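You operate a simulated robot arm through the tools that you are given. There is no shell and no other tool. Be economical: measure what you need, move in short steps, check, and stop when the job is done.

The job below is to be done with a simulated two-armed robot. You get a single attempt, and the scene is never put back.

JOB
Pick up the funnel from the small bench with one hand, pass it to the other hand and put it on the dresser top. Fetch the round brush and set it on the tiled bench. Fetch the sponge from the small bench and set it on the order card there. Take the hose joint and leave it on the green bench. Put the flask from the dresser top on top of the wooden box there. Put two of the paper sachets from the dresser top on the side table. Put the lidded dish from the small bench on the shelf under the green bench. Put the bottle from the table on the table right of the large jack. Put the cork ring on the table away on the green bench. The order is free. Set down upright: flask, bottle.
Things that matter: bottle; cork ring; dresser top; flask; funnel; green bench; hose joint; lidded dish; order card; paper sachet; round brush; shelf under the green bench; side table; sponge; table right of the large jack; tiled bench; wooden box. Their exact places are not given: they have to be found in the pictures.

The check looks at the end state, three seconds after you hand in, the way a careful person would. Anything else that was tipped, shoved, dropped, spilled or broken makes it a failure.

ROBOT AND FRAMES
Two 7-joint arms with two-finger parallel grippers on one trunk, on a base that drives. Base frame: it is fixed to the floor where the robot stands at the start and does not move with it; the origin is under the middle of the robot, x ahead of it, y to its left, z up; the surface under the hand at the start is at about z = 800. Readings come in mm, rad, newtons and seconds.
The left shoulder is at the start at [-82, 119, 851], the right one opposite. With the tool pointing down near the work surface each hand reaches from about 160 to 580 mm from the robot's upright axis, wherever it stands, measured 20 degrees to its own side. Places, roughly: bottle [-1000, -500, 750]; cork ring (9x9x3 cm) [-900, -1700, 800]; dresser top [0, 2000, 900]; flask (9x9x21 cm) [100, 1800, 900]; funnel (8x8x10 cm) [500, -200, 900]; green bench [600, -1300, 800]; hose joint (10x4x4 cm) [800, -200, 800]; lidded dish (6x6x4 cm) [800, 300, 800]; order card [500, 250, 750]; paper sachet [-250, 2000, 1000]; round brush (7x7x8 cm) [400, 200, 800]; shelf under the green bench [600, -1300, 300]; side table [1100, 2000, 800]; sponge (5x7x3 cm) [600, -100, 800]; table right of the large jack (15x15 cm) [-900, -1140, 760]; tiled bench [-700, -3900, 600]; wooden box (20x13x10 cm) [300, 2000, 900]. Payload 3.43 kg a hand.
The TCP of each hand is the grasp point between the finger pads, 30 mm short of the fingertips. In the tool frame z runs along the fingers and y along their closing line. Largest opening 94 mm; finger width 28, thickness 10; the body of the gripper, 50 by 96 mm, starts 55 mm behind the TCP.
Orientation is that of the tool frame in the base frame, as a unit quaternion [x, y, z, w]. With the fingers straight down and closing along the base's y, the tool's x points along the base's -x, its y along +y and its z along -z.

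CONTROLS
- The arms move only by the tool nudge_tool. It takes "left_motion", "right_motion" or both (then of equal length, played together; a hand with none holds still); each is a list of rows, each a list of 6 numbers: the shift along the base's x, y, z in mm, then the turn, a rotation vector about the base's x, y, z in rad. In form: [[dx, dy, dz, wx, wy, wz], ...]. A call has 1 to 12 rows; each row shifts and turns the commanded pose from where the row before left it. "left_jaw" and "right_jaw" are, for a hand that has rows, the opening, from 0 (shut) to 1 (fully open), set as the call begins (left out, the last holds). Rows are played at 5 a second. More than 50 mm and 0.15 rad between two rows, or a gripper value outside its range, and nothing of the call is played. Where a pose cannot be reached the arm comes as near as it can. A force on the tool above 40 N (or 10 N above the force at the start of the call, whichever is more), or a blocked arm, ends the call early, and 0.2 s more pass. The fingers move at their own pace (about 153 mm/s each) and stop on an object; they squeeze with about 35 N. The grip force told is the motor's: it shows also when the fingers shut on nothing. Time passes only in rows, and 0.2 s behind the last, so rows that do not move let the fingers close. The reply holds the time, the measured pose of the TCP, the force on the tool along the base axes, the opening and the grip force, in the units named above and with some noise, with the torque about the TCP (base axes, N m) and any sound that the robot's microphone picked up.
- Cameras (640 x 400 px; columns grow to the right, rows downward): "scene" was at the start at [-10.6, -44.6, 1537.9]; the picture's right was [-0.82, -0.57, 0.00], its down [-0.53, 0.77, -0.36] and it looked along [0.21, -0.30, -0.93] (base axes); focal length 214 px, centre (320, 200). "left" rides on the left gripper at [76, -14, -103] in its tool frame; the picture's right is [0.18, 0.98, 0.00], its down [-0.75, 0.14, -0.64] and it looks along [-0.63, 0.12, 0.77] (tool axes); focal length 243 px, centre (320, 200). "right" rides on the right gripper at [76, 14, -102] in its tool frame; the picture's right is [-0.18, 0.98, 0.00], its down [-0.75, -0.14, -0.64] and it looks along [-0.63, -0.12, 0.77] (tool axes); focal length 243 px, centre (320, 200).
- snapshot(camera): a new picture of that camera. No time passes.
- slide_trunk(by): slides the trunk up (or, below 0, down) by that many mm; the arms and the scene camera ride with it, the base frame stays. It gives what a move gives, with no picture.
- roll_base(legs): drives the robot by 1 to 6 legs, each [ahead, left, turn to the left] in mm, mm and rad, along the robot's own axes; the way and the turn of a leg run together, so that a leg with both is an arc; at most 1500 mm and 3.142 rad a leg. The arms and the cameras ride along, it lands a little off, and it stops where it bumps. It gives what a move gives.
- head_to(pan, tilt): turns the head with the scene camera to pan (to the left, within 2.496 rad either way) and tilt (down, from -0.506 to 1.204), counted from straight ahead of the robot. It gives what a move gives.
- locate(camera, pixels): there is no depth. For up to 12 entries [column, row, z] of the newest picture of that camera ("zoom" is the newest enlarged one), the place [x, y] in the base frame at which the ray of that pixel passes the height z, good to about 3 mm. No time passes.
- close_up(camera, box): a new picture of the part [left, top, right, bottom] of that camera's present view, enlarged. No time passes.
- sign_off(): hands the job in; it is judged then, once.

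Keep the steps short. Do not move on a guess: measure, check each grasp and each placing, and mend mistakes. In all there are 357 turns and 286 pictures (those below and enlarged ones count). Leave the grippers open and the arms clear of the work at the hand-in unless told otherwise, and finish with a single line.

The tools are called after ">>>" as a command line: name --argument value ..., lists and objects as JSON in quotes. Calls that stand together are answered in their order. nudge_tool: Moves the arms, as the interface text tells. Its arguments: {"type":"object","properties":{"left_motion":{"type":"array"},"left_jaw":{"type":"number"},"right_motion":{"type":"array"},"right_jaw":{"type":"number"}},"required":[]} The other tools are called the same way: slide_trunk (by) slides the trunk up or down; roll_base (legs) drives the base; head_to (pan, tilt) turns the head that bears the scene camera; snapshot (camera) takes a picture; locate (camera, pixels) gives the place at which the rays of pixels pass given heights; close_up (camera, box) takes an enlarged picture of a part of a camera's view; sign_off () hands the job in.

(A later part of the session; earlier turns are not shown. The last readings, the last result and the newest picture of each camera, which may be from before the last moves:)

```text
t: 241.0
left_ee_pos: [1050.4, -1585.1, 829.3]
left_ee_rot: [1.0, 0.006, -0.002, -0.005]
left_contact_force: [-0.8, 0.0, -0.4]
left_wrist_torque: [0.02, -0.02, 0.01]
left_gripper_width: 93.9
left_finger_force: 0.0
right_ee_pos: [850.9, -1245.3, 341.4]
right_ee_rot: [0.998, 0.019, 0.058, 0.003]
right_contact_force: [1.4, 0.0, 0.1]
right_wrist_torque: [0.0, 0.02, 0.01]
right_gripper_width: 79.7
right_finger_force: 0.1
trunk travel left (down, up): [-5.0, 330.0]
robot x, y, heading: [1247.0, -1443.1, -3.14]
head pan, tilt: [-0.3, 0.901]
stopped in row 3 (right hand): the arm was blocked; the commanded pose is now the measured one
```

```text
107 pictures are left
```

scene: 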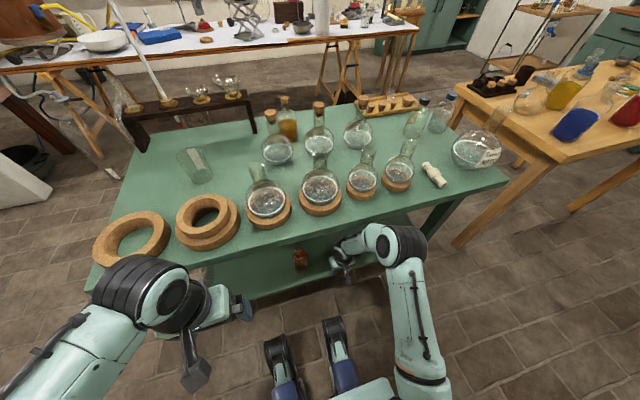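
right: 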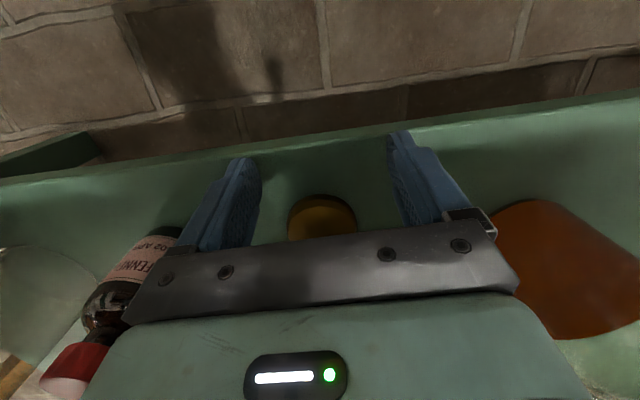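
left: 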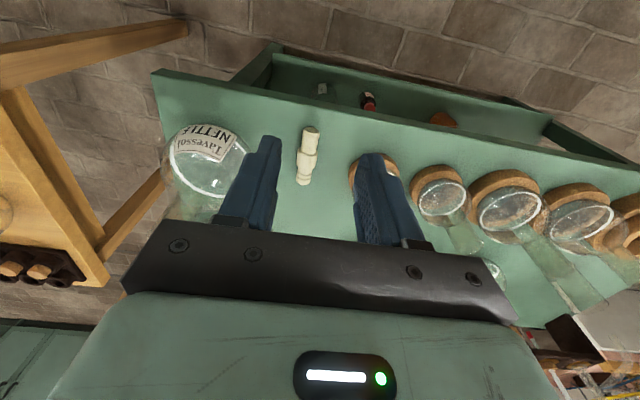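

The arm was blocked while rising (hand moved to x 851). I look before doing anything.

>>> snapshot --camera "scene"

>>> close_up --camera "scene" --box '[260, 190, 460, 315]'

```text
106 pictures are left
```

scene: 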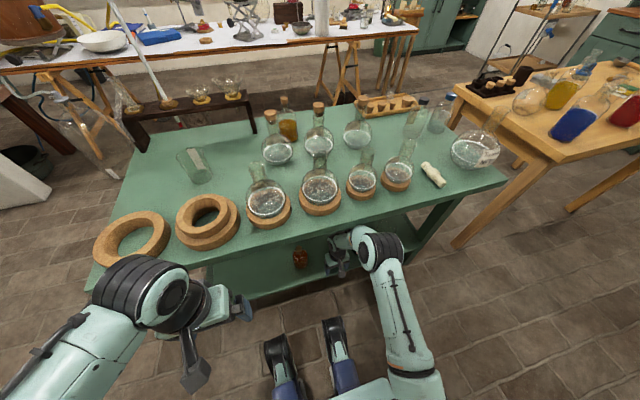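

```text
3.20 times, centred on (360, 252) of scene
```

zoom: 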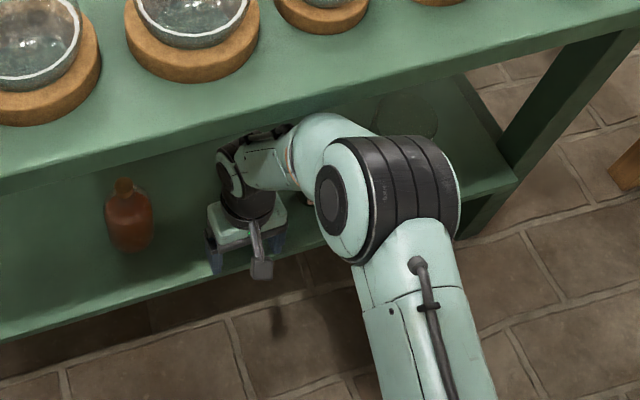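

Only the elbow met the bench edge; nothing on the bench moved. Withdraw straight outward (+x) at the same height.

>>> nudge_tool --right_motion '[[20, 0, 0, 0, 0, 0], [30, 0, 0, 0, 0, 0], [35, 0, 0, 0, 0, 0], [40, 0, 0, 0, 0, 0], [40, 0, 10, 0, 0, 0]]'

>>> snapshot --camera "scene"

>>> snapshot --camera "right"

```text
t: 242.2
left_ee_pos: [1049.3, -1584.1, 828.6]
left_ee_rot: [1.0, 0.006, -0.001, -0.005]
left_contact_force: [0.4, -0.4, 0.1]
left_wrist_torque: [0.01, -0.04, 0.02]
left_gripper_width: 94.1
left_finger_force: 0.0
right_ee_pos: [1014.2, -1244.5, 350.9]
right_ee_rot: [0.998, 0.018, 0.058, 0.003]
right_contact_force: [-0.2, 1.0, 0.6]
right_wrist_torque: [0.02, 0.0, 0.0]
right_gripper_width: 79.7
right_finger_force: 0.1
trunk travel left (down, up): [-5.0, 330.0]
robot x, y, heading: [1250.1, -1442.5, -3.139]
head pan, tilt: [-0.3, 0.901]
```

```text
104 pictures are left
```

scene: 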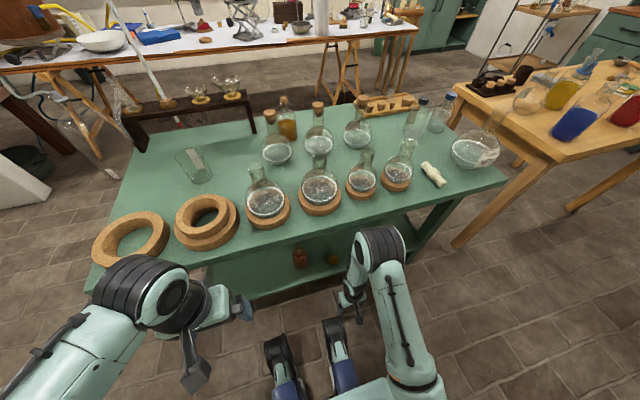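

```text
103 pictures are left
```

right: 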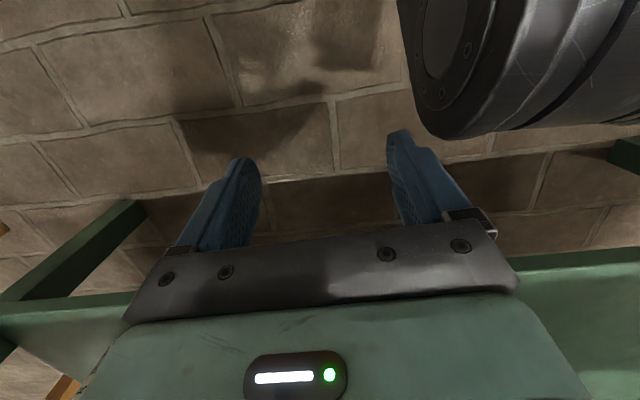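

>>> close_up --camera "scene" --box '[270, 220, 370, 290]'

>>> locate --camera "scene" --pixels '[[333, 264, 300]]'

```text
5.71 times, centred on (320, 255) of scene
```

zoom: 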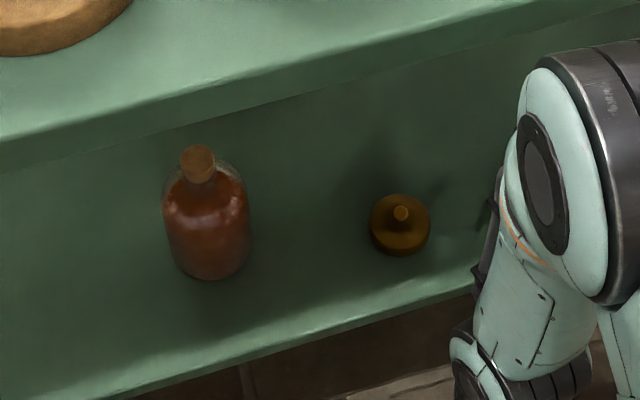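

```text
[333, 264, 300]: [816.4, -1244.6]
```

Dish stands on the shelf. Raise the right hand outside the bench (correcting its small tilt), then raise the trunk.

>>> nudge_tool --right_motion '[[20, 0, 0, 0.003, 0.058, -0.018], [10, 0, 20, 0.003, 0.058, -0.018], [0, 0, 44, 0, 0, 0], [0, 0, 44, 0, 0, 0], [0, 0, 44, 0, 0, 0], [0, 0, 44, 0, 0, 0], [0, 0, 44, 0, 0, 0], [0, 0, 44, 0, 0, 0], [0, 0, 44, 0, 0, 0], [0, 0, 44, 0, 0, 0], [0, 0, 44, 0, 0, 0], [0, 0, 44, 0, 0, 0]]' --right_jaw 1.0

>>> slide_trunk --by 270

>>> head_to --pan 0.0 --tilt 0.6

>>> snapshot --camera "scene"

```text
t: 244.8
left_ee_pos: [1049.6, -1583.1, 828.4]
left_ee_rot: [1.0, 0.005, -0.001, -0.004]
left_contact_force: [-0.5, 0.7, 0.3]
left_wrist_torque: [-0.02, 0.0, -0.01]
left_gripper_width: 94.1
left_finger_force: 0.1
right_ee_pos: [1043.5, -1242.5, 805.7]
right_ee_rot: [1.0, 0.006, 0.009, 0.029]
right_contact_force: [-0.4, -0.3, 0.1]
right_wrist_torque: [-0.01, -0.01, -0.04]
right_gripper_width: 94.1
right_finger_force: 0.1
trunk travel left (down, up): [-5.0, 330.0]
robot x, y, heading: [1247.7, -1446.1, -3.136]
head pan, tilt: [-0.3, 0.901]
```

```text
t: 246.2
left_ee_pos: [1051.0, -1583.8, 955.5]
left_ee_rot: [1.0, 0.005, -0.002, -0.005]
left_contact_force: [0.3, -0.3, -0.8]
left_wrist_torque: [0.01, 0.01, -0.01]
left_gripper_width: 94.0
left_finger_force: 0.1
right_ee_pos: [1045.4, -1271.9, 945.2]
right_ee_rot: [0.997, 0.066, -0.017, 0.045]
right_contact_force: [0.0, -0.5, -0.5]
right_wrist_torque: [-0.02, -0.01, 0.04]
right_gripper_width: 93.9
right_finger_force: 0.0
trunk travel left (down, up): [-129.0, 206.0]
robot x, y, heading: [1247.6, -1443.1, -3.139]
head pan, tilt: [-0.3, 0.901]
stopped: the arm was blocked; the commanded pose is now the measured one
```

```text
t: 247.0
left_ee_pos: [1049.8, -1584.3, 954.1]
left_ee_rot: [1.0, 0.006, -0.002, -0.004]
left_contact_force: [0.1, -0.2, -0.2]
left_wrist_torque: [-0.01, 0.0, -0.04]
left_gripper_width: 94.0
left_finger_force: 0.0
right_ee_pos: [1046.9, -1272.6, 943.9]
right_ee_rot: [0.997, 0.065, -0.017, 0.044]
right_contact_force: [0.5, 0.6, 0.1]
right_wrist_torque: [0.01, -0.01, 0.03]
right_gripper_width: 94.0
right_finger_force: 0.1
trunk travel left (down, up): [-129.0, 206.0]
robot x, y, heading: [1250.2, -1444.1, -3.139]
head pan, tilt: [0.0, 0.6]
```

```text
101 pictures are left
```

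scene: 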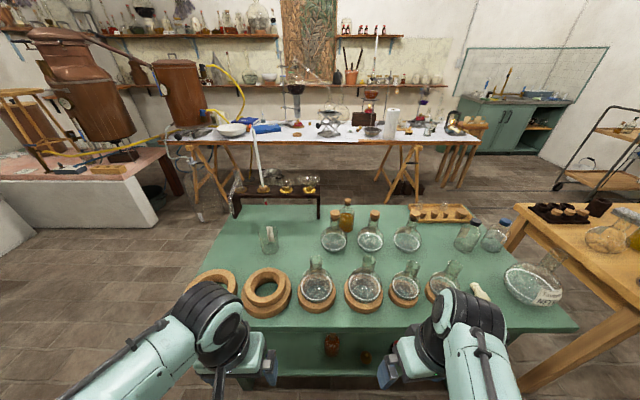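

Raising was blocked — likely the right elbow under the bench edge. I look down at it.

>>> head_to --pan -0.5 --tilt 1.15

>>> snapshot --camera "scene"

```text
t: 247.9
left_ee_pos: [1049.2, -1583.4, 954.3]
left_ee_rot: [1.0, 0.006, -0.003, -0.004]
left_contact_force: [-0.5, 0.3, -0.1]
left_wrist_torque: [0.02, -0.01, 0.04]
left_gripper_width: 94.0
left_finger_force: 0.0
right_ee_pos: [1045.8, -1273.5, 943.5]
right_ee_rot: [0.997, 0.065, -0.016, 0.045]
right_contact_force: [0.3, 0.3, 0.2]
right_wrist_torque: [0.01, 0.01, 0.01]
right_gripper_width: 93.7
right_finger_force: 0.1
trunk travel left (down, up): [-129.0, 206.0]
robot x, y, heading: [1254.8, -1444.1, -3.136]
head pan, tilt: [-0.499, 1.15]
```

```text
100 pictures are left
```

scene: 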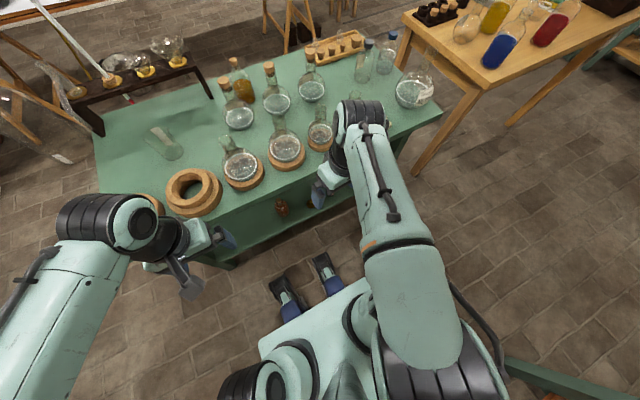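

>>> head_to --pan -1.7 --tilt 0.9

>>> snapshot --camera "scene"

```text
t: 249.3
left_ee_pos: [1049.7, -1582.9, 954.1]
left_ee_rot: [1.0, 0.005, -0.003, -0.005]
left_contact_force: [0.5, -0.5, -0.2]
left_wrist_torque: [0.01, -0.01, 0.0]
left_gripper_width: 93.9
left_finger_force: 0.1
right_ee_pos: [1046.0, -1273.2, 943.3]
right_ee_rot: [0.997, 0.064, -0.016, 0.045]
right_contact_force: [0.2, 0.1, -0.2]
right_wrist_torque: [-0.01, 0.0, 0.02]
right_gripper_width: 93.9
right_finger_force: 0.1
trunk travel left (down, up): [-129.0, 206.0]
robot x, y, heading: [1250.4, -1443.5, -3.136]
head pan, tilt: [-1.7, 0.901]
```

```text
99 pictures are left
```

scene: 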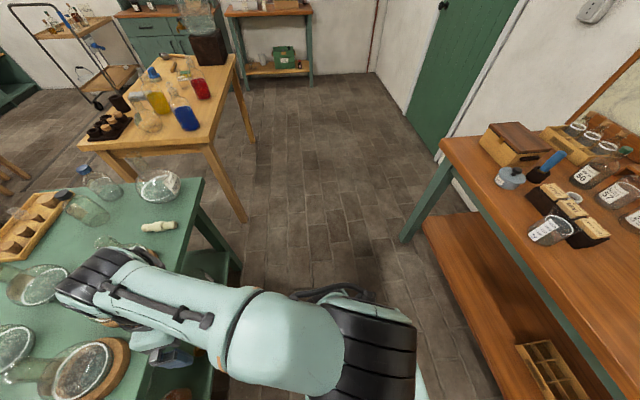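

>>> locate --camera "scene" --pixels '[[410, 340, 800], [410, 340, 950], [300, 330, 1000], [90, 275, 1130], [440, 145, 850], [560, 340, 850], [110, 245, 900], [415, 400, 850]]'

>>> close_up --camera "scene" --box '[40, 220, 280, 400]'

```text
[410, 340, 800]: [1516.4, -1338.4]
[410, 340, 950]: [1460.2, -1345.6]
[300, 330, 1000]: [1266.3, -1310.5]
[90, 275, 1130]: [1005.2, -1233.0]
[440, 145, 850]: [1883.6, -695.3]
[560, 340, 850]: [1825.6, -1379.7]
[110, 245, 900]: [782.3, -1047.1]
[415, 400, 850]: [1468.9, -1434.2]
```

```text
2.22 times, centred on (160, 310) of scene
```

zoom: 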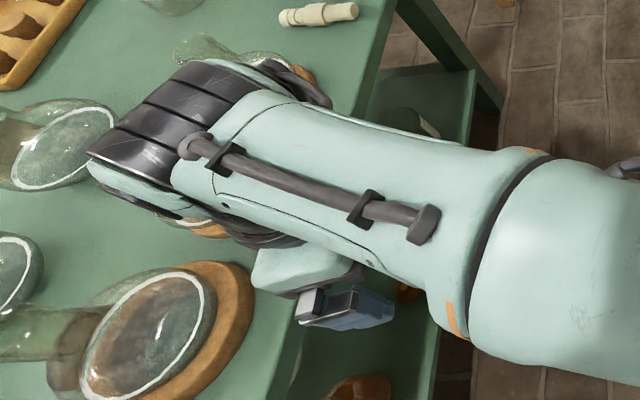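

The elbow stands behind the robot with nothing visible touching. I try a small trunk raise.

>>> slide_trunk --by 40

```text
t: 250.2
left_ee_pos: [1050.1, -1583.1, 994.3]
left_ee_rot: [1.0, 0.004, -0.003, -0.005]
left_contact_force: [-0.2, -0.9, -0.2]
left_wrist_torque: [0.0, -0.03, 0.01]
left_gripper_width: 93.9
left_finger_force: 0.1
right_ee_pos: [1048.0, -1289.7, 989.7]
right_ee_rot: [0.991, 0.107, -0.023, 0.081]
right_contact_force: [0.0, 0.1, 0.5]
right_wrist_torque: [0.03, 0.01, 0.02]
right_gripper_width: 93.8
right_finger_force: 0.1
trunk travel left (down, up): [-169.0, 166.0]
robot x, y, heading: [1249.7, -1442.5, -3.138]
head pan, tilt: [-1.7, 0.901]
```

Still being pushed. Look further behind to the elbow.

>>> head_to --pan -2.4 --tilt 1.0

>>> snapshot --camera "scene"

```text
t: 251.2
left_ee_pos: [1050.4, -1583.2, 993.5]
left_ee_rot: [1.0, 0.006, -0.003, -0.005]
left_contact_force: [0.1, 0.0, 0.1]
left_wrist_torque: [-0.02, -0.01, -0.01]
left_gripper_width: 94.4
left_finger_force: 0.1
right_ee_pos: [1048.4, -1290.8, 989.0]
right_ee_rot: [0.991, 0.107, -0.023, 0.081]
right_contact_force: [0.4, 0.5, -0.2]
right_wrist_torque: [0.0, 0.02, 0.01]
right_gripper_width: 93.9
right_finger_force: 0.0
trunk travel left (down, up): [-169.0, 166.0]
robot x, y, heading: [1252.8, -1442.6, -3.136]
head pan, tilt: [-2.4, 1.0]
```

```text
97 pictures are left
```

scene: 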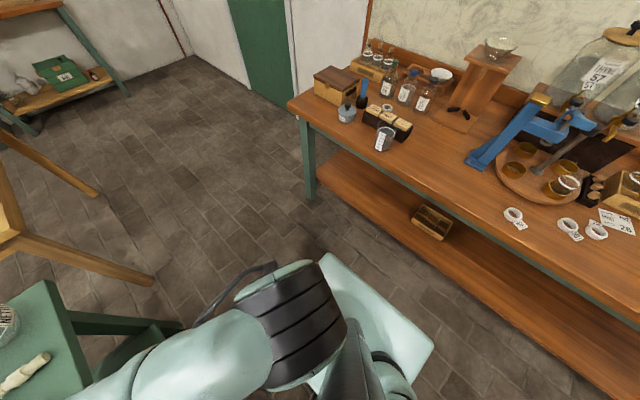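

The right elbow rubs against the robot's own mast. Move the right hand outward (+y) so the elbow swings away.

>>> nudge_tool --right_motion '[[0, 25, 0, 0, 0, 0], [0, 25, 0, 0, 0, 0], [0, 25, 0, 0, 0, 0], [0, 25, 0, 0, 0, 0], [0, 25, 0, 0, 0, 0]]'

>>> snapshot --camera "scene"

```text
t: 252.4
left_ee_pos: [1050.1, -1583.8, 994.3]
left_ee_rot: [1.0, 0.006, -0.003, -0.004]
left_contact_force: [0.6, -0.2, 0.5]
left_wrist_torque: [-0.01, -0.02, 0.03]
left_gripper_width: 94.0
left_finger_force: 0.0
right_ee_pos: [1047.0, -1146.5, 983.8]
right_ee_rot: [0.997, 0.065, -0.016, 0.043]
right_contact_force: [-0.1, 0.5, 0.8]
right_wrist_torque: [-0.05, 0.01, 0.0]
right_gripper_width: 93.8
right_finger_force: 0.1
trunk travel left (down, up): [-169.0, 166.0]
robot x, y, heading: [1257.3, -1438.4, -3.139]
head pan, tilt: [-2.4, 1.0]
```

```text
96 pictures are left
```

scene: 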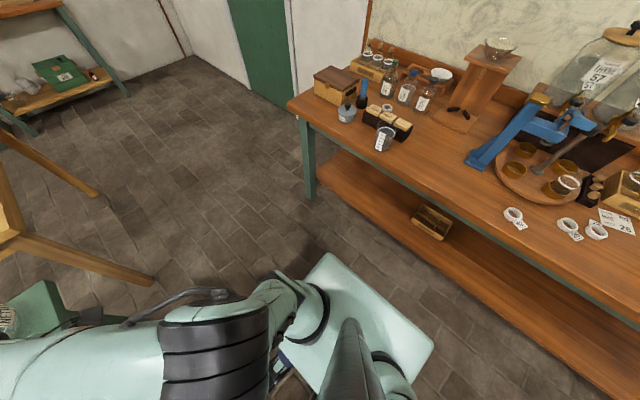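

Elbow is free now. Raise the trunk the remaining 106.

>>> slide_trunk --by 106

>>> head_to --pan 0.0 --tilt 0.8

>>> snapshot --camera "scene"

```text
t: 253.8
left_ee_pos: [1049.8, -1584.5, 1101.2]
left_ee_rot: [1.0, 0.006, -0.003, -0.005]
left_contact_force: [0.7, 0.6, 0.1]
left_wrist_torque: [0.02, 0.02, 0.0]
left_gripper_width: 94.0
left_finger_force: 0.0
right_ee_pos: [1047.1, -1147.1, 1090.3]
right_ee_rot: [0.997, 0.065, -0.016, 0.044]
right_contact_force: [0.1, 0.0, -0.2]
right_wrist_torque: [-0.01, 0.02, -0.01]
right_gripper_width: 93.9
right_finger_force: 0.1
trunk travel left (down, up): [-275.0, 60.0]
robot x, y, heading: [1253.5, -1443.8, -3.139]
head pan, tilt: [-2.4, 1.0]
```

```text
t: 256.0
left_ee_pos: [1050.0, -1584.3, 1100.7]
left_ee_rot: [1.0, 0.006, -0.002, -0.004]
left_contact_force: [-0.1, 0.1, 0.0]
left_wrist_torque: [0.02, -0.01, 0.02]
left_gripper_width: 94.2
left_finger_force: 0.2
right_ee_pos: [1046.0, -1147.5, 1089.9]
right_ee_rot: [0.997, 0.065, -0.016, 0.043]
right_contact_force: [0.6, -0.3, -0.3]
right_wrist_torque: [-0.02, 0.03, -0.02]
right_gripper_width: 94.0
right_finger_force: 0.1
trunk travel left (down, up): [-275.0, 60.0]
robot x, y, heading: [1250.1, -1440.4, -3.135]
head pan, tilt: [0.0, 0.799]
```

```text
95 pictures are left
```

scene: 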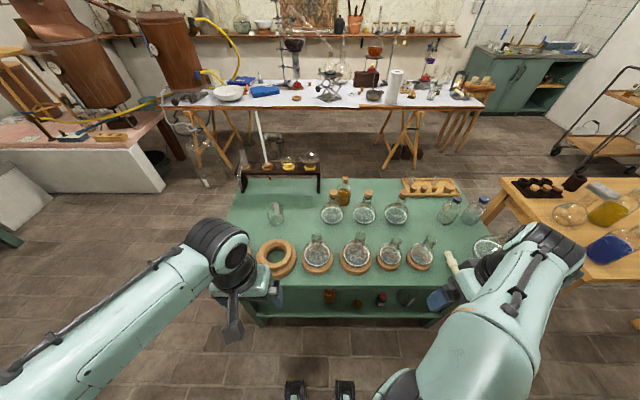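

>>> nudge_tool --right_motion '[[0, 0, 10, 0.043, -0.016, -0.065], [0, 0, 10, 0.043, -0.016, -0.065]]'

>>> head_to --pan 0.7 --tilt 0.6

>>> snapshot --camera "scene"

>>> locate --camera "scene" --pixels '[[320, 200, 0], [200, 200, 0], [450, 200, 0], [320, 150, 0], [100, 250, 0]]'

```text
t: 256.6
left_ee_pos: [1050.5, -1584.0, 1099.4]
left_ee_rot: [1.0, 0.006, -0.002, -0.004]
left_contact_force: [1.1, 1.0, -0.1]
left_wrist_torque: [0.04, 0.01, -0.02]
left_gripper_width: 94.2
left_finger_force: 0.0
right_ee_pos: [1047.5, -1148.1, 1109.7]
right_ee_rot: [1.0, 0.0, -0.001, 0.0]
right_contact_force: [0.1, -0.8, 0.4]
right_wrist_torque: [-0.02, -0.03, -0.01]
right_gripper_width: 94.0
right_finger_force: 0.0
trunk travel left (down, up): [-275.0, 60.0]
robot x, y, heading: [1250.1, -1441.3, -3.146]
head pan, tilt: [0.0, 0.799]
```

```text
t: 257.7
left_ee_pos: [1049.8, -1583.8, 1101.0]
left_ee_rot: [1.0, 0.006, -0.003, -0.004]
left_contact_force: [0.7, -0.9, -0.4]
left_wrist_torque: [0.01, 0.03, 0.0]
left_gripper_width: 94.1
left_finger_force: 0.1
right_ee_pos: [1047.5, -1148.6, 1110.0]
right_ee_rot: [1.0, 0.0, -0.001, 0.001]
right_contact_force: [-0.2, -0.5, -0.1]
right_wrist_torque: [0.06, 0.02, 0.0]
right_gripper_width: 94.0
right_finger_force: 0.2
trunk travel left (down, up): [-275.0, 60.0]
robot x, y, heading: [1251.0, -1442.7, -3.14]
head pan, tilt: [0.7, 0.6]
```

```text
94 pictures are left
```

scene: 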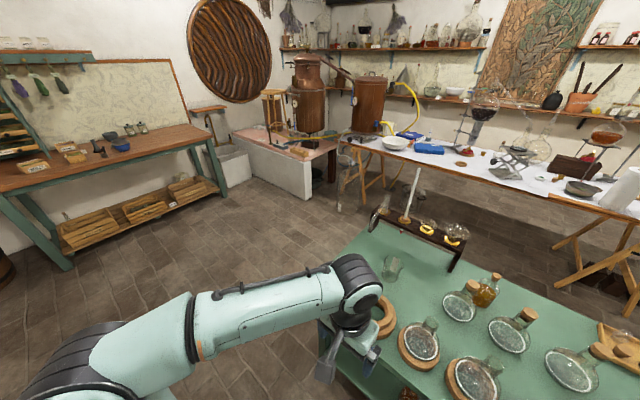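

```text
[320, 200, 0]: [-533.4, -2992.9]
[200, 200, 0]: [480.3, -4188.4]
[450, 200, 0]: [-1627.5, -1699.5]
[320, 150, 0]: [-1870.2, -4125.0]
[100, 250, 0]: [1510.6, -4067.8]
```

Floor to the south is free. Drive round the south end of the green bench: to y≈-2400, then ahead to x≈-100.

>>> roll_base --legs '[[0, 950, 0], [1350, 0, 0]]'

>>> head_to --pan -0.5 --tilt 0.5

>>> snapshot --camera "scene"

```text
t: 272.8
left_ee_pos: [-326.6, -2527.1, 1100.1]
left_ee_rot: [1.0, 0.006, -0.003, -0.004]
left_contact_force: [-0.9, 0.0, -0.5]
left_wrist_torque: [0.0, 0.03, 0.03]
left_gripper_width: 94.0
left_finger_force: 0.0
right_ee_pos: [-328.5, -2092.6, 1110.3]
right_ee_rot: [1.0, -0.002, -0.002, 0.0]
right_contact_force: [0.3, -0.4, -0.1]
right_wrist_torque: [0.03, 0.05, -0.03]
right_gripper_width: 94.3
right_finger_force: 0.1
trunk travel left (down, up): [-275.0, 60.0]
robot x, y, heading: [-125.8, -2390.3, -3.141]
head pan, tilt: [0.7, 0.6]
```

```text
t: 274.2
left_ee_pos: [-327.0, -2528.3, 1100.3]
left_ee_rot: [1.0, 0.006, -0.002, -0.004]
left_contact_force: [0.2, 0.7, 0.8]
left_wrist_torque: [-0.01, -0.01, 0.0]
left_gripper_width: 94.5
left_finger_force: 0.1
right_ee_pos: [-329.0, -2092.5, 1110.3]
right_ee_rot: [1.0, -0.002, -0.001, 0.001]
right_contact_force: [0.5, -0.5, 0.4]
right_wrist_torque: [0.03, 0.03, 0.03]
right_gripper_width: 93.8
right_finger_force: 0.0
trunk travel left (down, up): [-275.0, 60.0]
robot x, y, heading: [-125.1, -2385.6, -3.143]
head pan, tilt: [-0.499, 0.499]
```

```text
93 pictures are left
```

scene: 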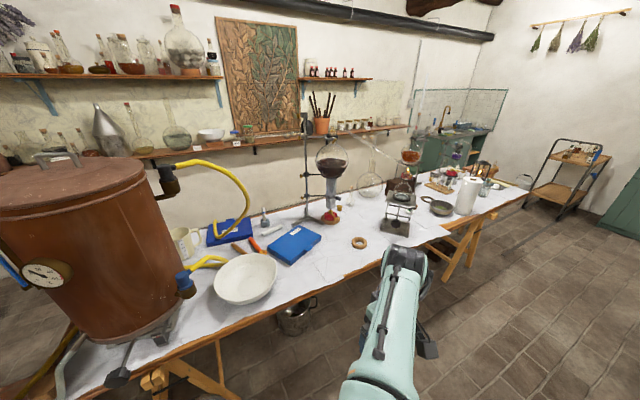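

>>> locate --camera "scene" --pixels '[[359, 243, 760], [359, 243, 720], [396, 230, 760], [437, 212, 760], [340, 282, 760], [450, 235, 760], [485, 195, 760]]'

>>> roll_base --legs '[[0, -560, 0]]'

>>> head_to --pan 0.0 --tilt 0.7

>>> snapshot --camera "scene"

```text
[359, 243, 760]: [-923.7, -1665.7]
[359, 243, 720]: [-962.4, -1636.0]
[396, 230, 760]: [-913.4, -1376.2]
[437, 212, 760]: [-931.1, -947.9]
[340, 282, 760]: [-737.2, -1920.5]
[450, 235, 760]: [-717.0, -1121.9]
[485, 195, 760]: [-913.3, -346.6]
```

```text
t: 279.6
left_ee_pos: [-326.9, -1974.1, 1100.6]
left_ee_rot: [1.0, 0.002, -0.003, -0.004]
left_contact_force: [-1.3, 0.1, 0.6]
left_wrist_torque: [-0.01, 0.01, 0.01]
left_gripper_width: 94.1
left_finger_force: 0.0
right_ee_pos: [-328.4, -1537.3, 1108.7]
right_ee_rot: [1.0, -0.003, 0.0, 0.0]
right_contact_force: [0.7, -0.3, -0.8]
right_wrist_torque: [0.02, 0.0, -0.01]
right_gripper_width: 94.0
right_finger_force: 0.0
trunk travel left (down, up): [-275.0, 60.0]
robot x, y, heading: [-127.5, -1834.7, 3.14]
head pan, tilt: [-0.499, 0.499]
```

```text
t: 280.5
left_ee_pos: [-326.4, -1973.1, 1100.7]
left_ee_rot: [1.0, 0.003, -0.002, -0.005]
left_contact_force: [0.2, -0.2, -0.4]
left_wrist_torque: [-0.02, 0.01, 0.01]
left_gripper_width: 94.1
left_finger_force: 0.1
right_ee_pos: [-327.1, -1537.6, 1109.7]
right_ee_rot: [1.0, -0.004, -0.001, 0.001]
right_contact_force: [0.0, 0.5, -0.5]
right_wrist_torque: [-0.02, -0.02, 0.03]
right_gripper_width: 94.0
right_finger_force: 0.1
trunk travel left (down, up): [-275.0, 60.0]
robot x, y, heading: [-128.6, -1835.2, 3.143]
head pan, tilt: [0.0, 0.7]
```

```text
92 pictures are left
```

scene: 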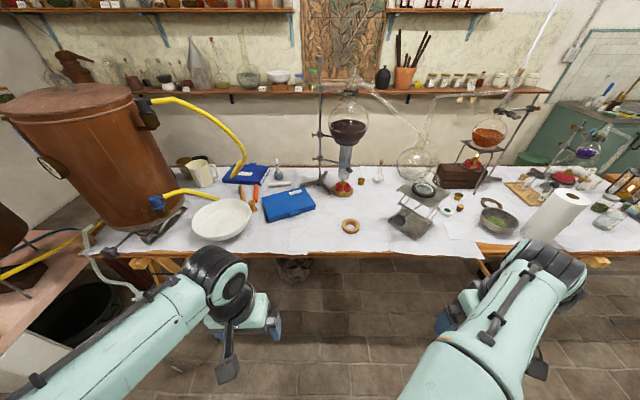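

>>> locate --camera "scene" --pixels '[[350, 227, 760], [350, 227, 720], [350, 227, 800], [380, 252, 760], [412, 236, 760], [450, 240, 760]]'

>>> close_up --camera "scene" --box '[300, 160, 540, 280]'

```text
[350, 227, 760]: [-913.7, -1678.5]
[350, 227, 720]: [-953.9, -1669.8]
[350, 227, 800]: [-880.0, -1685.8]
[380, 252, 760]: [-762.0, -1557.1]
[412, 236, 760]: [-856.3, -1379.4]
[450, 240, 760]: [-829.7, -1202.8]
```

```text
2.67 times, centred on (420, 220) of scene
```

zoom: 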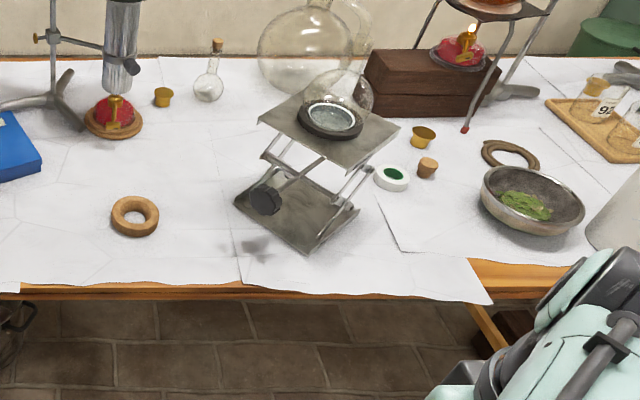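

Cork ring ≈(-893,-1683), on the cloth (z≈770). Roll ahead 320.

>>> roll_base --legs '[[320, 0, 0]]'

>>> head_to --pan -0.2 --tilt 0.95

>>> snapshot --camera "scene"

>>> snapshot --camera "right"

```text
t: 282.6
left_ee_pos: [-646.1, -1974.0, 1101.2]
left_ee_rot: [1.0, 0.004, -0.001, -0.004]
left_contact_force: [0.3, 0.3, -0.4]
left_wrist_torque: [-0.02, 0.01, 0.04]
left_gripper_width: 93.8
left_finger_force: 0.1
right_ee_pos: [-646.3, -1537.0, 1111.0]
right_ee_rot: [1.0, -0.002, -0.001, 0.001]
right_contact_force: [0.1, 0.6, -0.2]
right_wrist_torque: [-0.01, -0.01, 0.01]
right_gripper_width: 94.1
right_finger_force: 0.0
trunk travel left (down, up): [-275.0, 60.0]
robot x, y, heading: [-447.6, -1833.6, 3.147]
head pan, tilt: [0.0, 0.7]
```

```text
t: 283.4
left_ee_pos: [-645.9, -1974.0, 1100.5]
left_ee_rot: [1.0, 0.003, -0.004, -0.004]
left_contact_force: [0.5, -0.3, -0.7]
left_wrist_torque: [-0.01, 0.02, -0.02]
left_gripper_width: 93.9
left_finger_force: 0.0
right_ee_pos: [-646.1, -1539.2, 1111.2]
right_ee_rot: [1.0, -0.002, -0.001, 0.001]
right_contact_force: [0.4, -0.5, 0.5]
right_wrist_torque: [0.03, -0.02, 0.01]
right_gripper_width: 94.1
right_finger_force: 0.0
trunk travel left (down, up): [-275.0, 60.0]
robot x, y, heading: [-442.9, -1832.2, 3.144]
head pan, tilt: [-0.201, 0.949]
```

```text
90 pictures are left
```

scene: 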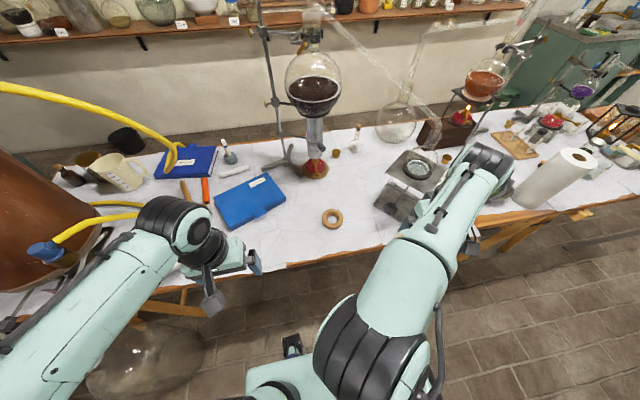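

```text
89 pictures are left
```

right: 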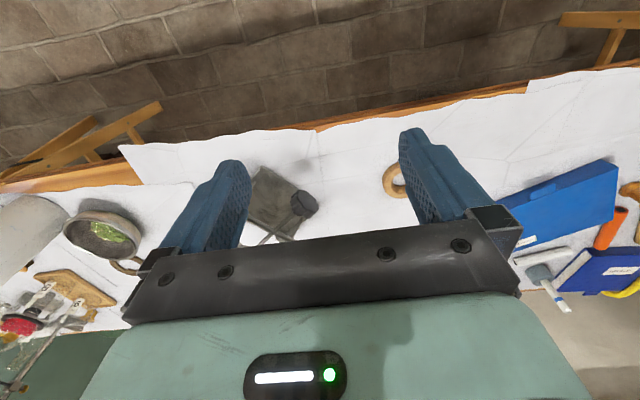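

>>> locate --camera "scene" --pixels '[[332, 217, 790], [332, 217, 760], [332, 228, 765]]'

>>> locate --camera "right" --pixels '[[393, 180, 790], [393, 180, 760]]'

>>> close_up --camera "scene" --box '[300, 190, 380, 240]'

```text
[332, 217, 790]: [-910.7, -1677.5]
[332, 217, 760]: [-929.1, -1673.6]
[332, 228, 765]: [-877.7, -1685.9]
```

```text
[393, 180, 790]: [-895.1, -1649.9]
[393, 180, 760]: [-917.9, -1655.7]
```

```text
8.00 times, centred on (340, 215) of scene
```

zoom: 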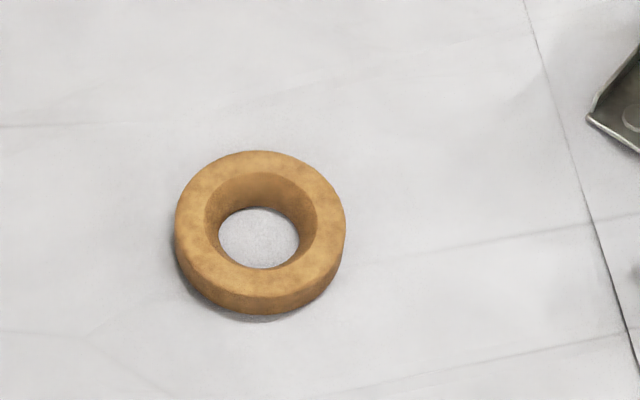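

>>> locate --camera "scene" --pixels '[[315, 172, 775], [313, 90, 1100], [313, 90, 1150], [376, 205, 780], [340, 155, 780], [445, 160, 790]]'

>>> nudge_tool --right_motion '[[0, -36, -20, 0, 0, 0], [0, -36, -20, 0, 0, 0], [0, -36, -20, 0, 0, 0]]' --right_jaw 0.52

```text
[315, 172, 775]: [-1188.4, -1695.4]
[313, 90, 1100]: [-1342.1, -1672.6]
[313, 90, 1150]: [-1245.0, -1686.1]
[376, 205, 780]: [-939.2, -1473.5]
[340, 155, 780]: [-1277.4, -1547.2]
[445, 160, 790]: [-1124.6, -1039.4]
```

```text
t: 284.4
left_ee_pos: [-646.4, -1973.8, 1100.4]
left_ee_rot: [1.0, 0.003, -0.003, -0.005]
left_contact_force: [0.5, -0.5, -0.5]
left_wrist_torque: [0.0, 0.01, -0.02]
left_gripper_width: 93.8
left_finger_force: 0.0
right_ee_pos: [-645.9, -1615.3, 1036.3]
right_ee_rot: [0.997, -0.059, 0.022, 0.035]
right_contact_force: [0.3, 0.0, -0.7]
right_wrist_torque: [0.05, 0.02, -0.03]
right_gripper_width: 48.9
right_finger_force: 0.1
trunk travel left (down, up): [-275.0, 60.0]
robot x, y, heading: [-441.8, -1835.3, 3.143]
head pan, tilt: [-0.201, 0.949]
stopped in row 3 (right hand): the arm was blocked; the commanded pose is now the measured one
```

Elbow near the mast again; going forward (−x) frees it. Move forward and straighten the hand.

>>> nudge_tool --right_motion '[[-40, 0, 0, 0, 0, 0], [-40, 0, 0, 0, 0, 0], [-40, 0, 0, 0.03, 0.02, 0.06], [-40, -8, -10, 0.04, 0.024, 0.058], [-40, -8, -15, 0, 0, 0]]'

>>> snapshot --camera "right"

>>> snapshot --camera "scene"

```text
t: 285.6
left_ee_pos: [-647.1, -1973.8, 1099.8]
left_ee_rot: [1.0, 0.003, -0.002, -0.004]
left_contact_force: [0.4, -0.8, 0.9]
left_wrist_torque: [0.03, 0.01, -0.01]
left_gripper_width: 94.1
left_finger_force: 0.0
right_ee_pos: [-849.6, -1630.8, 1011.4]
right_ee_rot: [1.0, 0.0, 0.0, -0.001]
right_contact_force: [-0.6, -0.2, -0.3]
right_wrist_torque: [0.0, -0.01, -0.01]
right_gripper_width: 49.1
right_finger_force: 0.0
trunk travel left (down, up): [-275.0, 60.0]
robot x, y, heading: [-447.5, -1835.2, 3.14]
head pan, tilt: [-0.201, 0.949]
```

```text
87 pictures are left
```

right: 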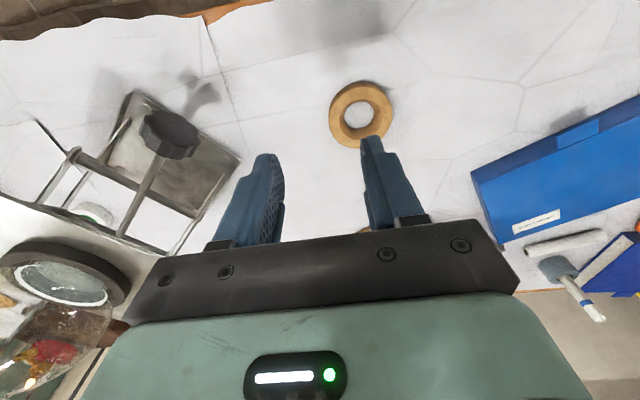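

```text
86 pictures are left
```

scene: 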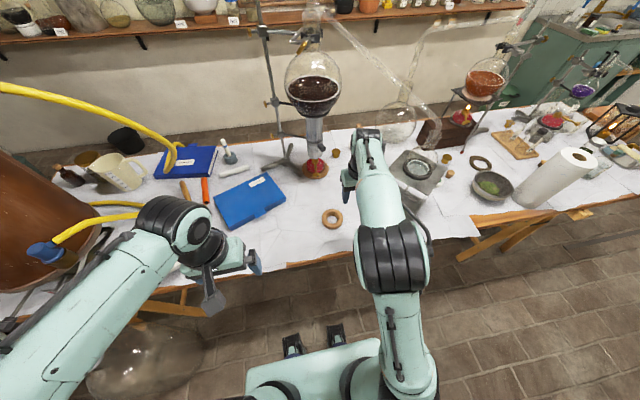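

>>> locate --camera "right" --pixels '[[361, 113, 795], [330, 115, 795], [392, 111, 795], [361, 113, 770], [358, 114, 770]]'

>>> close_up --camera "right" --box '[300, 60, 420, 150]'

```text
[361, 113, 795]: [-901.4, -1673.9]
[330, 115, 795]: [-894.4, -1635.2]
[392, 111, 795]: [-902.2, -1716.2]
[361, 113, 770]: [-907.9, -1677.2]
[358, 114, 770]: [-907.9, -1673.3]
```

```text
4.44 times, centred on (360, 105) of right
```

zoom: 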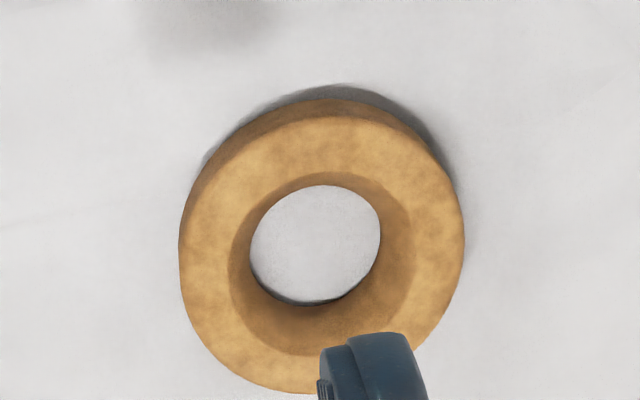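

Ring centre (-905,-1676). Grip its +y wall: TCP to (-905,-1641), inner finger into the hole.

>>> nudge_tool --right_motion '[[-28, -5, -20, 0, 0, 0], [-27, -5, -20, 0, 0, 0], [0, 0, -45, 0, 0, 0], [0, 0, -45, 0, 0, 0]]'

>>> snapshot --camera "right"

```text
t: 286.6
left_ee_pos: [-646.7, -1972.7, 1099.8]
left_ee_rot: [1.0, 0.003, -0.003, -0.004]
left_contact_force: [-0.3, 0.3, -0.3]
left_wrist_torque: [-0.01, 0.0, 0.0]
left_gripper_width: 94.0
left_finger_force: 0.0
right_ee_pos: [-904.7, -1641.8, 880.6]
right_ee_rot: [1.0, 0.0, 0.0, -0.001]
right_contact_force: [0.6, 0.4, -0.1]
right_wrist_torque: [0.0, 0.01, 0.0]
right_gripper_width: 48.8
right_finger_force: 0.0
trunk travel left (down, up): [-275.0, 60.0]
robot x, y, heading: [-445.9, -1830.8, 3.143]
head pan, tilt: [-0.201, 0.949]
```

```text
84 pictures are left
```

right: 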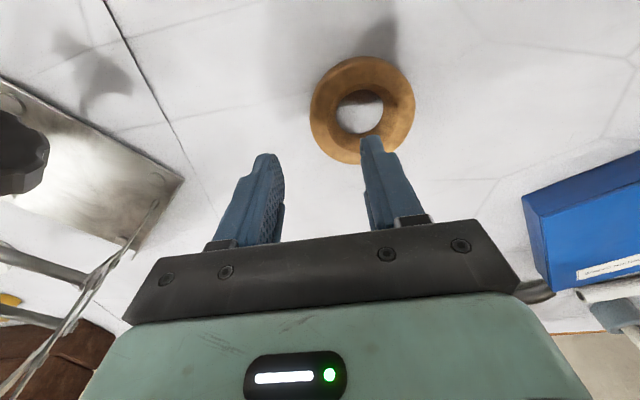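

>>> locate --camera "right" --pixels '[[362, 112, 795], [312, 115, 795], [414, 105, 795], [358, 115, 768]]'

```text
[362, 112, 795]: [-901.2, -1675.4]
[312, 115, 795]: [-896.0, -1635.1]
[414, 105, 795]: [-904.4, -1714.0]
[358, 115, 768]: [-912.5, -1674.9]
```

Confirmed. Descend to ≈803 and then feel for the cloth.

>>> nudge_tool --right_motion '[[0, 0, -40, 0, 0, 0], [0, 0, -30, 0, 0, 0], [0, 0, -6, 0, 0, 0], [0, 0, -3, 0, 0, 0]]'

>>> snapshot --camera "right"

```text
t: 287.6
left_ee_pos: [-647.5, -1973.8, 1100.2]
left_ee_rot: [1.0, 0.003, -0.004, -0.004]
left_contact_force: [-1.0, 0.4, -0.2]
left_wrist_torque: [0.01, 0.01, 0.0]
left_gripper_width: 93.9
left_finger_force: 0.0
right_ee_pos: [-901.7, -1642.0, 801.4]
right_ee_rot: [1.0, 0.001, 0.0, -0.001]
right_contact_force: [-0.5, -0.6, -0.5]
right_wrist_torque: [0.02, -0.01, 0.0]
right_gripper_width: 48.8
right_finger_force: 0.2
trunk travel left (down, up): [-275.0, 60.0]
robot x, y, heading: [-444.4, -1828.3, 3.138]
head pan, tilt: [-0.201, 0.949]
```

```text
83 pictures are left
```

right: 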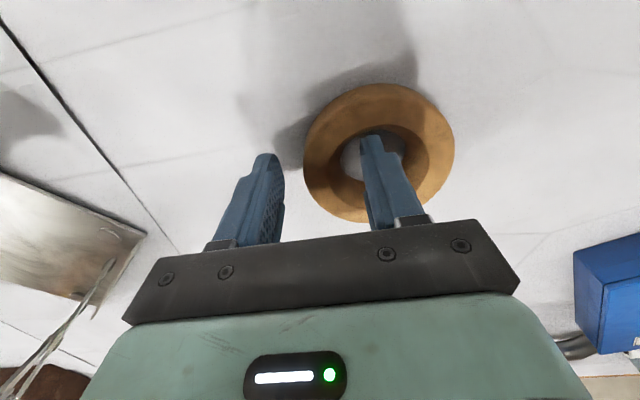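

Inner finger is in the hole. A little further down.

>>> nudge_tool --right_motion '[[0, 0, -4, 0, 0, 0], [0, 0, -3, 0, 0, 0], [0, 0, -3, 0, 0, 0]]'

>>> nudge_tool --right_motion '[[0, 0, 0, 0, 0, 0], [0, 0, 0, 0, 0, 0], [0, 0, 0, 0, 0, 0]]' --right_jaw 0.0

>>> nudge_tool --right_motion '[[0, 0, 10, 0, 0, 0], [0, 0, 15, 0, 0, 0], [0, 0, 25, 0, 0, 0]]'

>>> snapshot --camera "right"

```text
t: 288.4
left_ee_pos: [-645.7, -1973.5, 1100.7]
left_ee_rot: [1.0, 0.004, -0.003, -0.005]
left_contact_force: [0.3, -0.1, -0.4]
left_wrist_torque: [-0.01, -0.02, 0.0]
left_gripper_width: 94.0
left_finger_force: 0.0
right_ee_pos: [-902.2, -1641.6, 791.5]
right_ee_rot: [1.0, 0.001, 0.001, 0.0]
right_contact_force: [-0.1, 0.1, -0.3]
right_wrist_torque: [0.02, 0.0, -0.01]
right_gripper_width: 49.1
right_finger_force: 0.1
trunk travel left (down, up): [-275.0, 60.0]
robot x, y, heading: [-442.1, -1833.2, 3.136]
head pan, tilt: [-0.201, 0.949]
```

```text
t: 289.2
left_ee_pos: [-646.0, -1973.6, 1099.7]
left_ee_rot: [1.0, 0.004, -0.003, -0.005]
left_contact_force: [-0.6, 0.3, 0.5]
left_wrist_torque: [0.02, 0.0, -0.02]
left_gripper_width: 93.6
left_finger_force: 0.0
right_ee_pos: [-901.9, -1641.0, 791.9]
right_ee_rot: [1.0, 0.001, 0.0, -0.002]
right_contact_force: [-0.5, 0.3, 0.1]
right_wrist_torque: [-0.07, -0.02, 0.04]
right_gripper_width: 25.2
right_finger_force: 34.9
trunk travel left (down, up): [-275.0, 60.0]
robot x, y, heading: [-443.5, -1834.6, 3.147]
head pan, tilt: [-0.201, 0.949]
```

```text
t: 290.0
left_ee_pos: [-645.7, -1974.0, 1101.5]
left_ee_rot: [1.0, 0.004, -0.003, -0.004]
left_contact_force: [0.2, -0.2, 0.3]
left_wrist_torque: [0.0, 0.02, -0.01]
left_gripper_width: 93.8
left_finger_force: 0.0
right_ee_pos: [-900.3, -1641.6, 842.3]
right_ee_rot: [1.0, 0.0, 0.0, -0.001]
right_contact_force: [-0.5, 0.1, -0.6]
right_wrist_torque: [0.02, 0.0, -0.01]
right_gripper_width: 24.8
right_finger_force: 35.0
trunk travel left (down, up): [-275.0, 60.0]
robot x, y, heading: [-445.6, -1831.3, 3.145]
head pan, tilt: [-0.201, 0.949]
```

```text
82 pictures are left
```

right: 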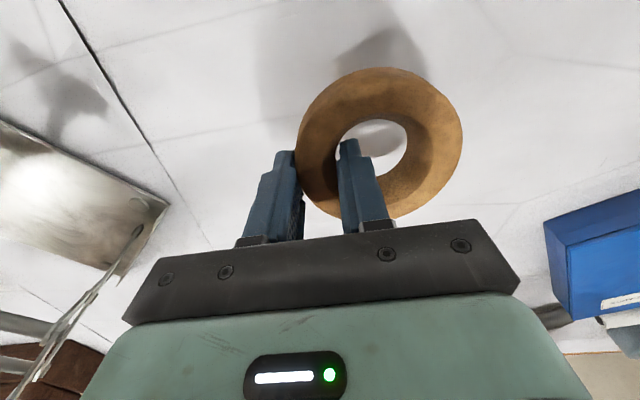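

Ring held. Raise and bring the hand back outward, then back off and turn to the green bench.

>>> nudge_tool --right_motion '[[0, 0, 45, 0, 0, 0], [0, 0, 45, 0, 0, 0], [0, 5, 45, 0, 0, 0], [0, 10, 45, 0, 0, 0], [30, 20, 30, 0, 0, 0], [35, 20, 20, 0, 0, 0], [40, 20, 0, 0, 0, 0], [40, 20, 0, 0, 0, 0]]'

>>> roll_base --legs '[[-400, 0, 0], [0, -350, 0]]'

>>> head_to --pan -0.1 --tilt 0.6

>>> snapshot --camera "scene"

```text
t: 291.8
left_ee_pos: [-644.4, -1973.5, 1100.7]
left_ee_rot: [1.0, 0.004, -0.003, -0.005]
left_contact_force: [-0.1, 0.1, 0.2]
left_wrist_torque: [-0.05, 0.01, -0.02]
left_gripper_width: 93.8
left_finger_force: 0.1
right_ee_pos: [-754.7, -1548.8, 1073.8]
right_ee_rot: [1.0, 0.0, -0.001, -0.001]
right_contact_force: [-0.6, 0.6, -0.6]
right_wrist_torque: [0.04, 0.04, -0.06]
right_gripper_width: 25.1
right_finger_force: 34.8
trunk travel left (down, up): [-275.0, 60.0]
robot x, y, heading: [-442.6, -1838.4, -3.145]
head pan, tilt: [-0.201, 0.949]
```

```text
t: 297.5
left_ee_pos: [-249.9, -1625.1, 1100.6]
left_ee_rot: [1.0, 0.015, -0.004, -0.004]
left_contact_force: [0.1, 0.0, 0.5]
left_wrist_torque: [-0.01, -0.02, -0.02]
left_gripper_width: 93.9
left_finger_force: 0.1
right_ee_pos: [-367.9, -1203.4, 1072.2]
right_ee_rot: [1.0, 0.011, 0.0, -0.001]
right_contact_force: [-0.6, 0.3, -0.6]
right_wrist_torque: [0.03, -0.01, 0.0]
right_gripper_width: 24.6
right_finger_force: 34.7
trunk travel left (down, up): [-275.0, 60.0]
robot x, y, heading: [-49.1, -1483.6, -3.12]
head pan, tilt: [-0.201, 0.949]
```

```text
t: 298.4
left_ee_pos: [-248.4, -1624.5, 1100.4]
left_ee_rot: [1.0, 0.015, -0.004, -0.005]
left_contact_force: [-0.1, -0.5, 0.5]
left_wrist_torque: [0.0, 0.03, -0.02]
left_gripper_width: 93.8
left_finger_force: 0.1
right_ee_pos: [-367.2, -1201.8, 1072.5]
right_ee_rot: [1.0, 0.011, 0.0, -0.001]
right_contact_force: [0.3, -0.2, -0.6]
right_wrist_torque: [-0.02, 0.0, -0.01]
right_gripper_width: 24.8
right_finger_force: 35.1
trunk travel left (down, up): [-275.0, 60.0]
robot x, y, heading: [-48.6, -1480.3, -3.117]
head pan, tilt: [-0.099, 0.6]
```

```text
81 pictures are left
```

scene: 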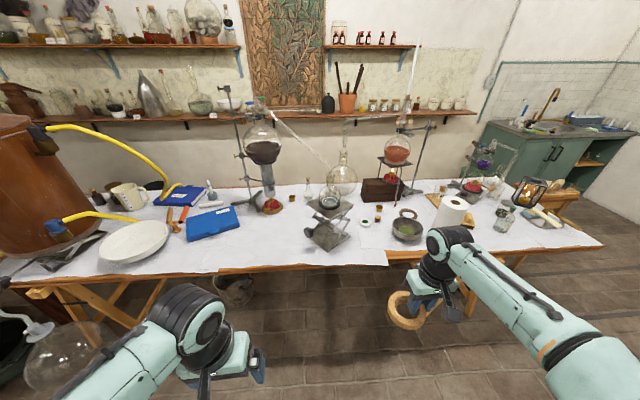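

>>> roll_base --legs '[[120, 0, 0], [0, 0, 3.117]]'

>>> head_to --pan 0.0 --tilt 0.7

>>> snapshot --camera "scene"

```text
t: 307.1
left_ee_pos: [21.8, -1329.1, 1099.6]
left_ee_rot: [-0.04, 0.999, -0.004, 0.004]
left_contact_force: [0.3, -0.4, 0.9]
left_wrist_torque: [0.0, -0.03, 0.0]
left_gripper_width: 94.0
left_finger_force: 0.1
right_ee_pos: [160.3, -1745.8, 1073.0]
right_ee_rot: [-0.038, 0.999, -0.001, 0.0]
right_contact_force: [-0.3, 0.9, -0.2]
right_wrist_torque: [-0.03, 0.04, -0.04]
right_gripper_width: 24.4
right_finger_force: 35.4
trunk travel left (down, up): [-275.0, 60.0]
robot x, y, heading: [-168.9, -1486.5, 0.074]
head pan, tilt: [-0.099, 0.6]
```

```text
t: 307.7
left_ee_pos: [20.6, -1330.0, 1101.5]
left_ee_rot: [-0.041, 0.999, -0.004, 0.004]
left_contact_force: [-1.3, -0.5, 0.0]
left_wrist_torque: [0.01, -0.01, 0.0]
left_gripper_width: 93.8
left_finger_force: 0.1
right_ee_pos: [162.0, -1744.6, 1072.4]
right_ee_rot: [-0.037, 0.999, -0.001, 0.0]
right_contact_force: [-0.1, -0.1, -0.7]
right_wrist_torque: [-0.05, -0.01, -0.02]
right_gripper_width: 24.4
right_finger_force: 35.4
trunk travel left (down, up): [-275.0, 60.0]
robot x, y, heading: [-171.5, -1482.7, 0.071]
head pan, tilt: [0.0, 0.7]
```

```text
80 pictures are left
```

scene: 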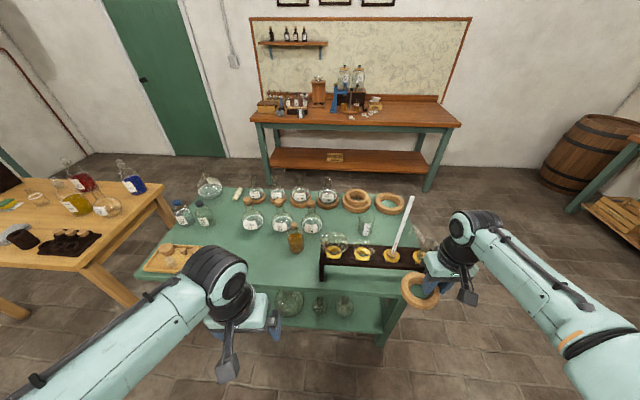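

>>> locate --camera "scene" --pixels '[[265, 262, 780], [265, 288, 780], [296, 250, 780], [198, 270, 780], [322, 282, 780], [250, 228, 780], [282, 230, 780], [180, 245, 780]]'

>>> close_up --camera "scene" --box '[130, 170, 430, 330]'

```text
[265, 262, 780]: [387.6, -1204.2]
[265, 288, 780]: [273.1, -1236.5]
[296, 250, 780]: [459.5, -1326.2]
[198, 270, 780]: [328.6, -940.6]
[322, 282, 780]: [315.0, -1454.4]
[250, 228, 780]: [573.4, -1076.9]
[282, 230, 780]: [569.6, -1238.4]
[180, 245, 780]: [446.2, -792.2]
```

```text
2.13 times, centred on (280, 250) of scene
```

zoom: 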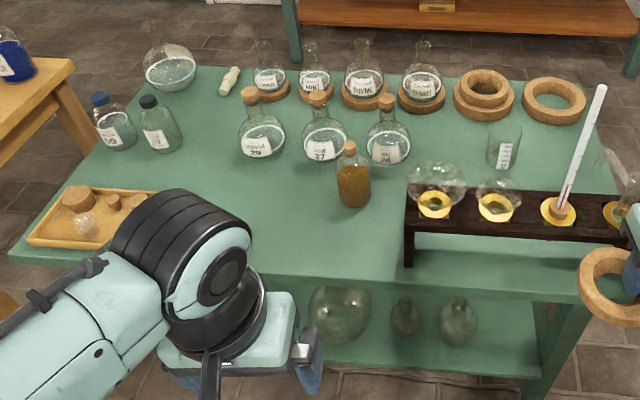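

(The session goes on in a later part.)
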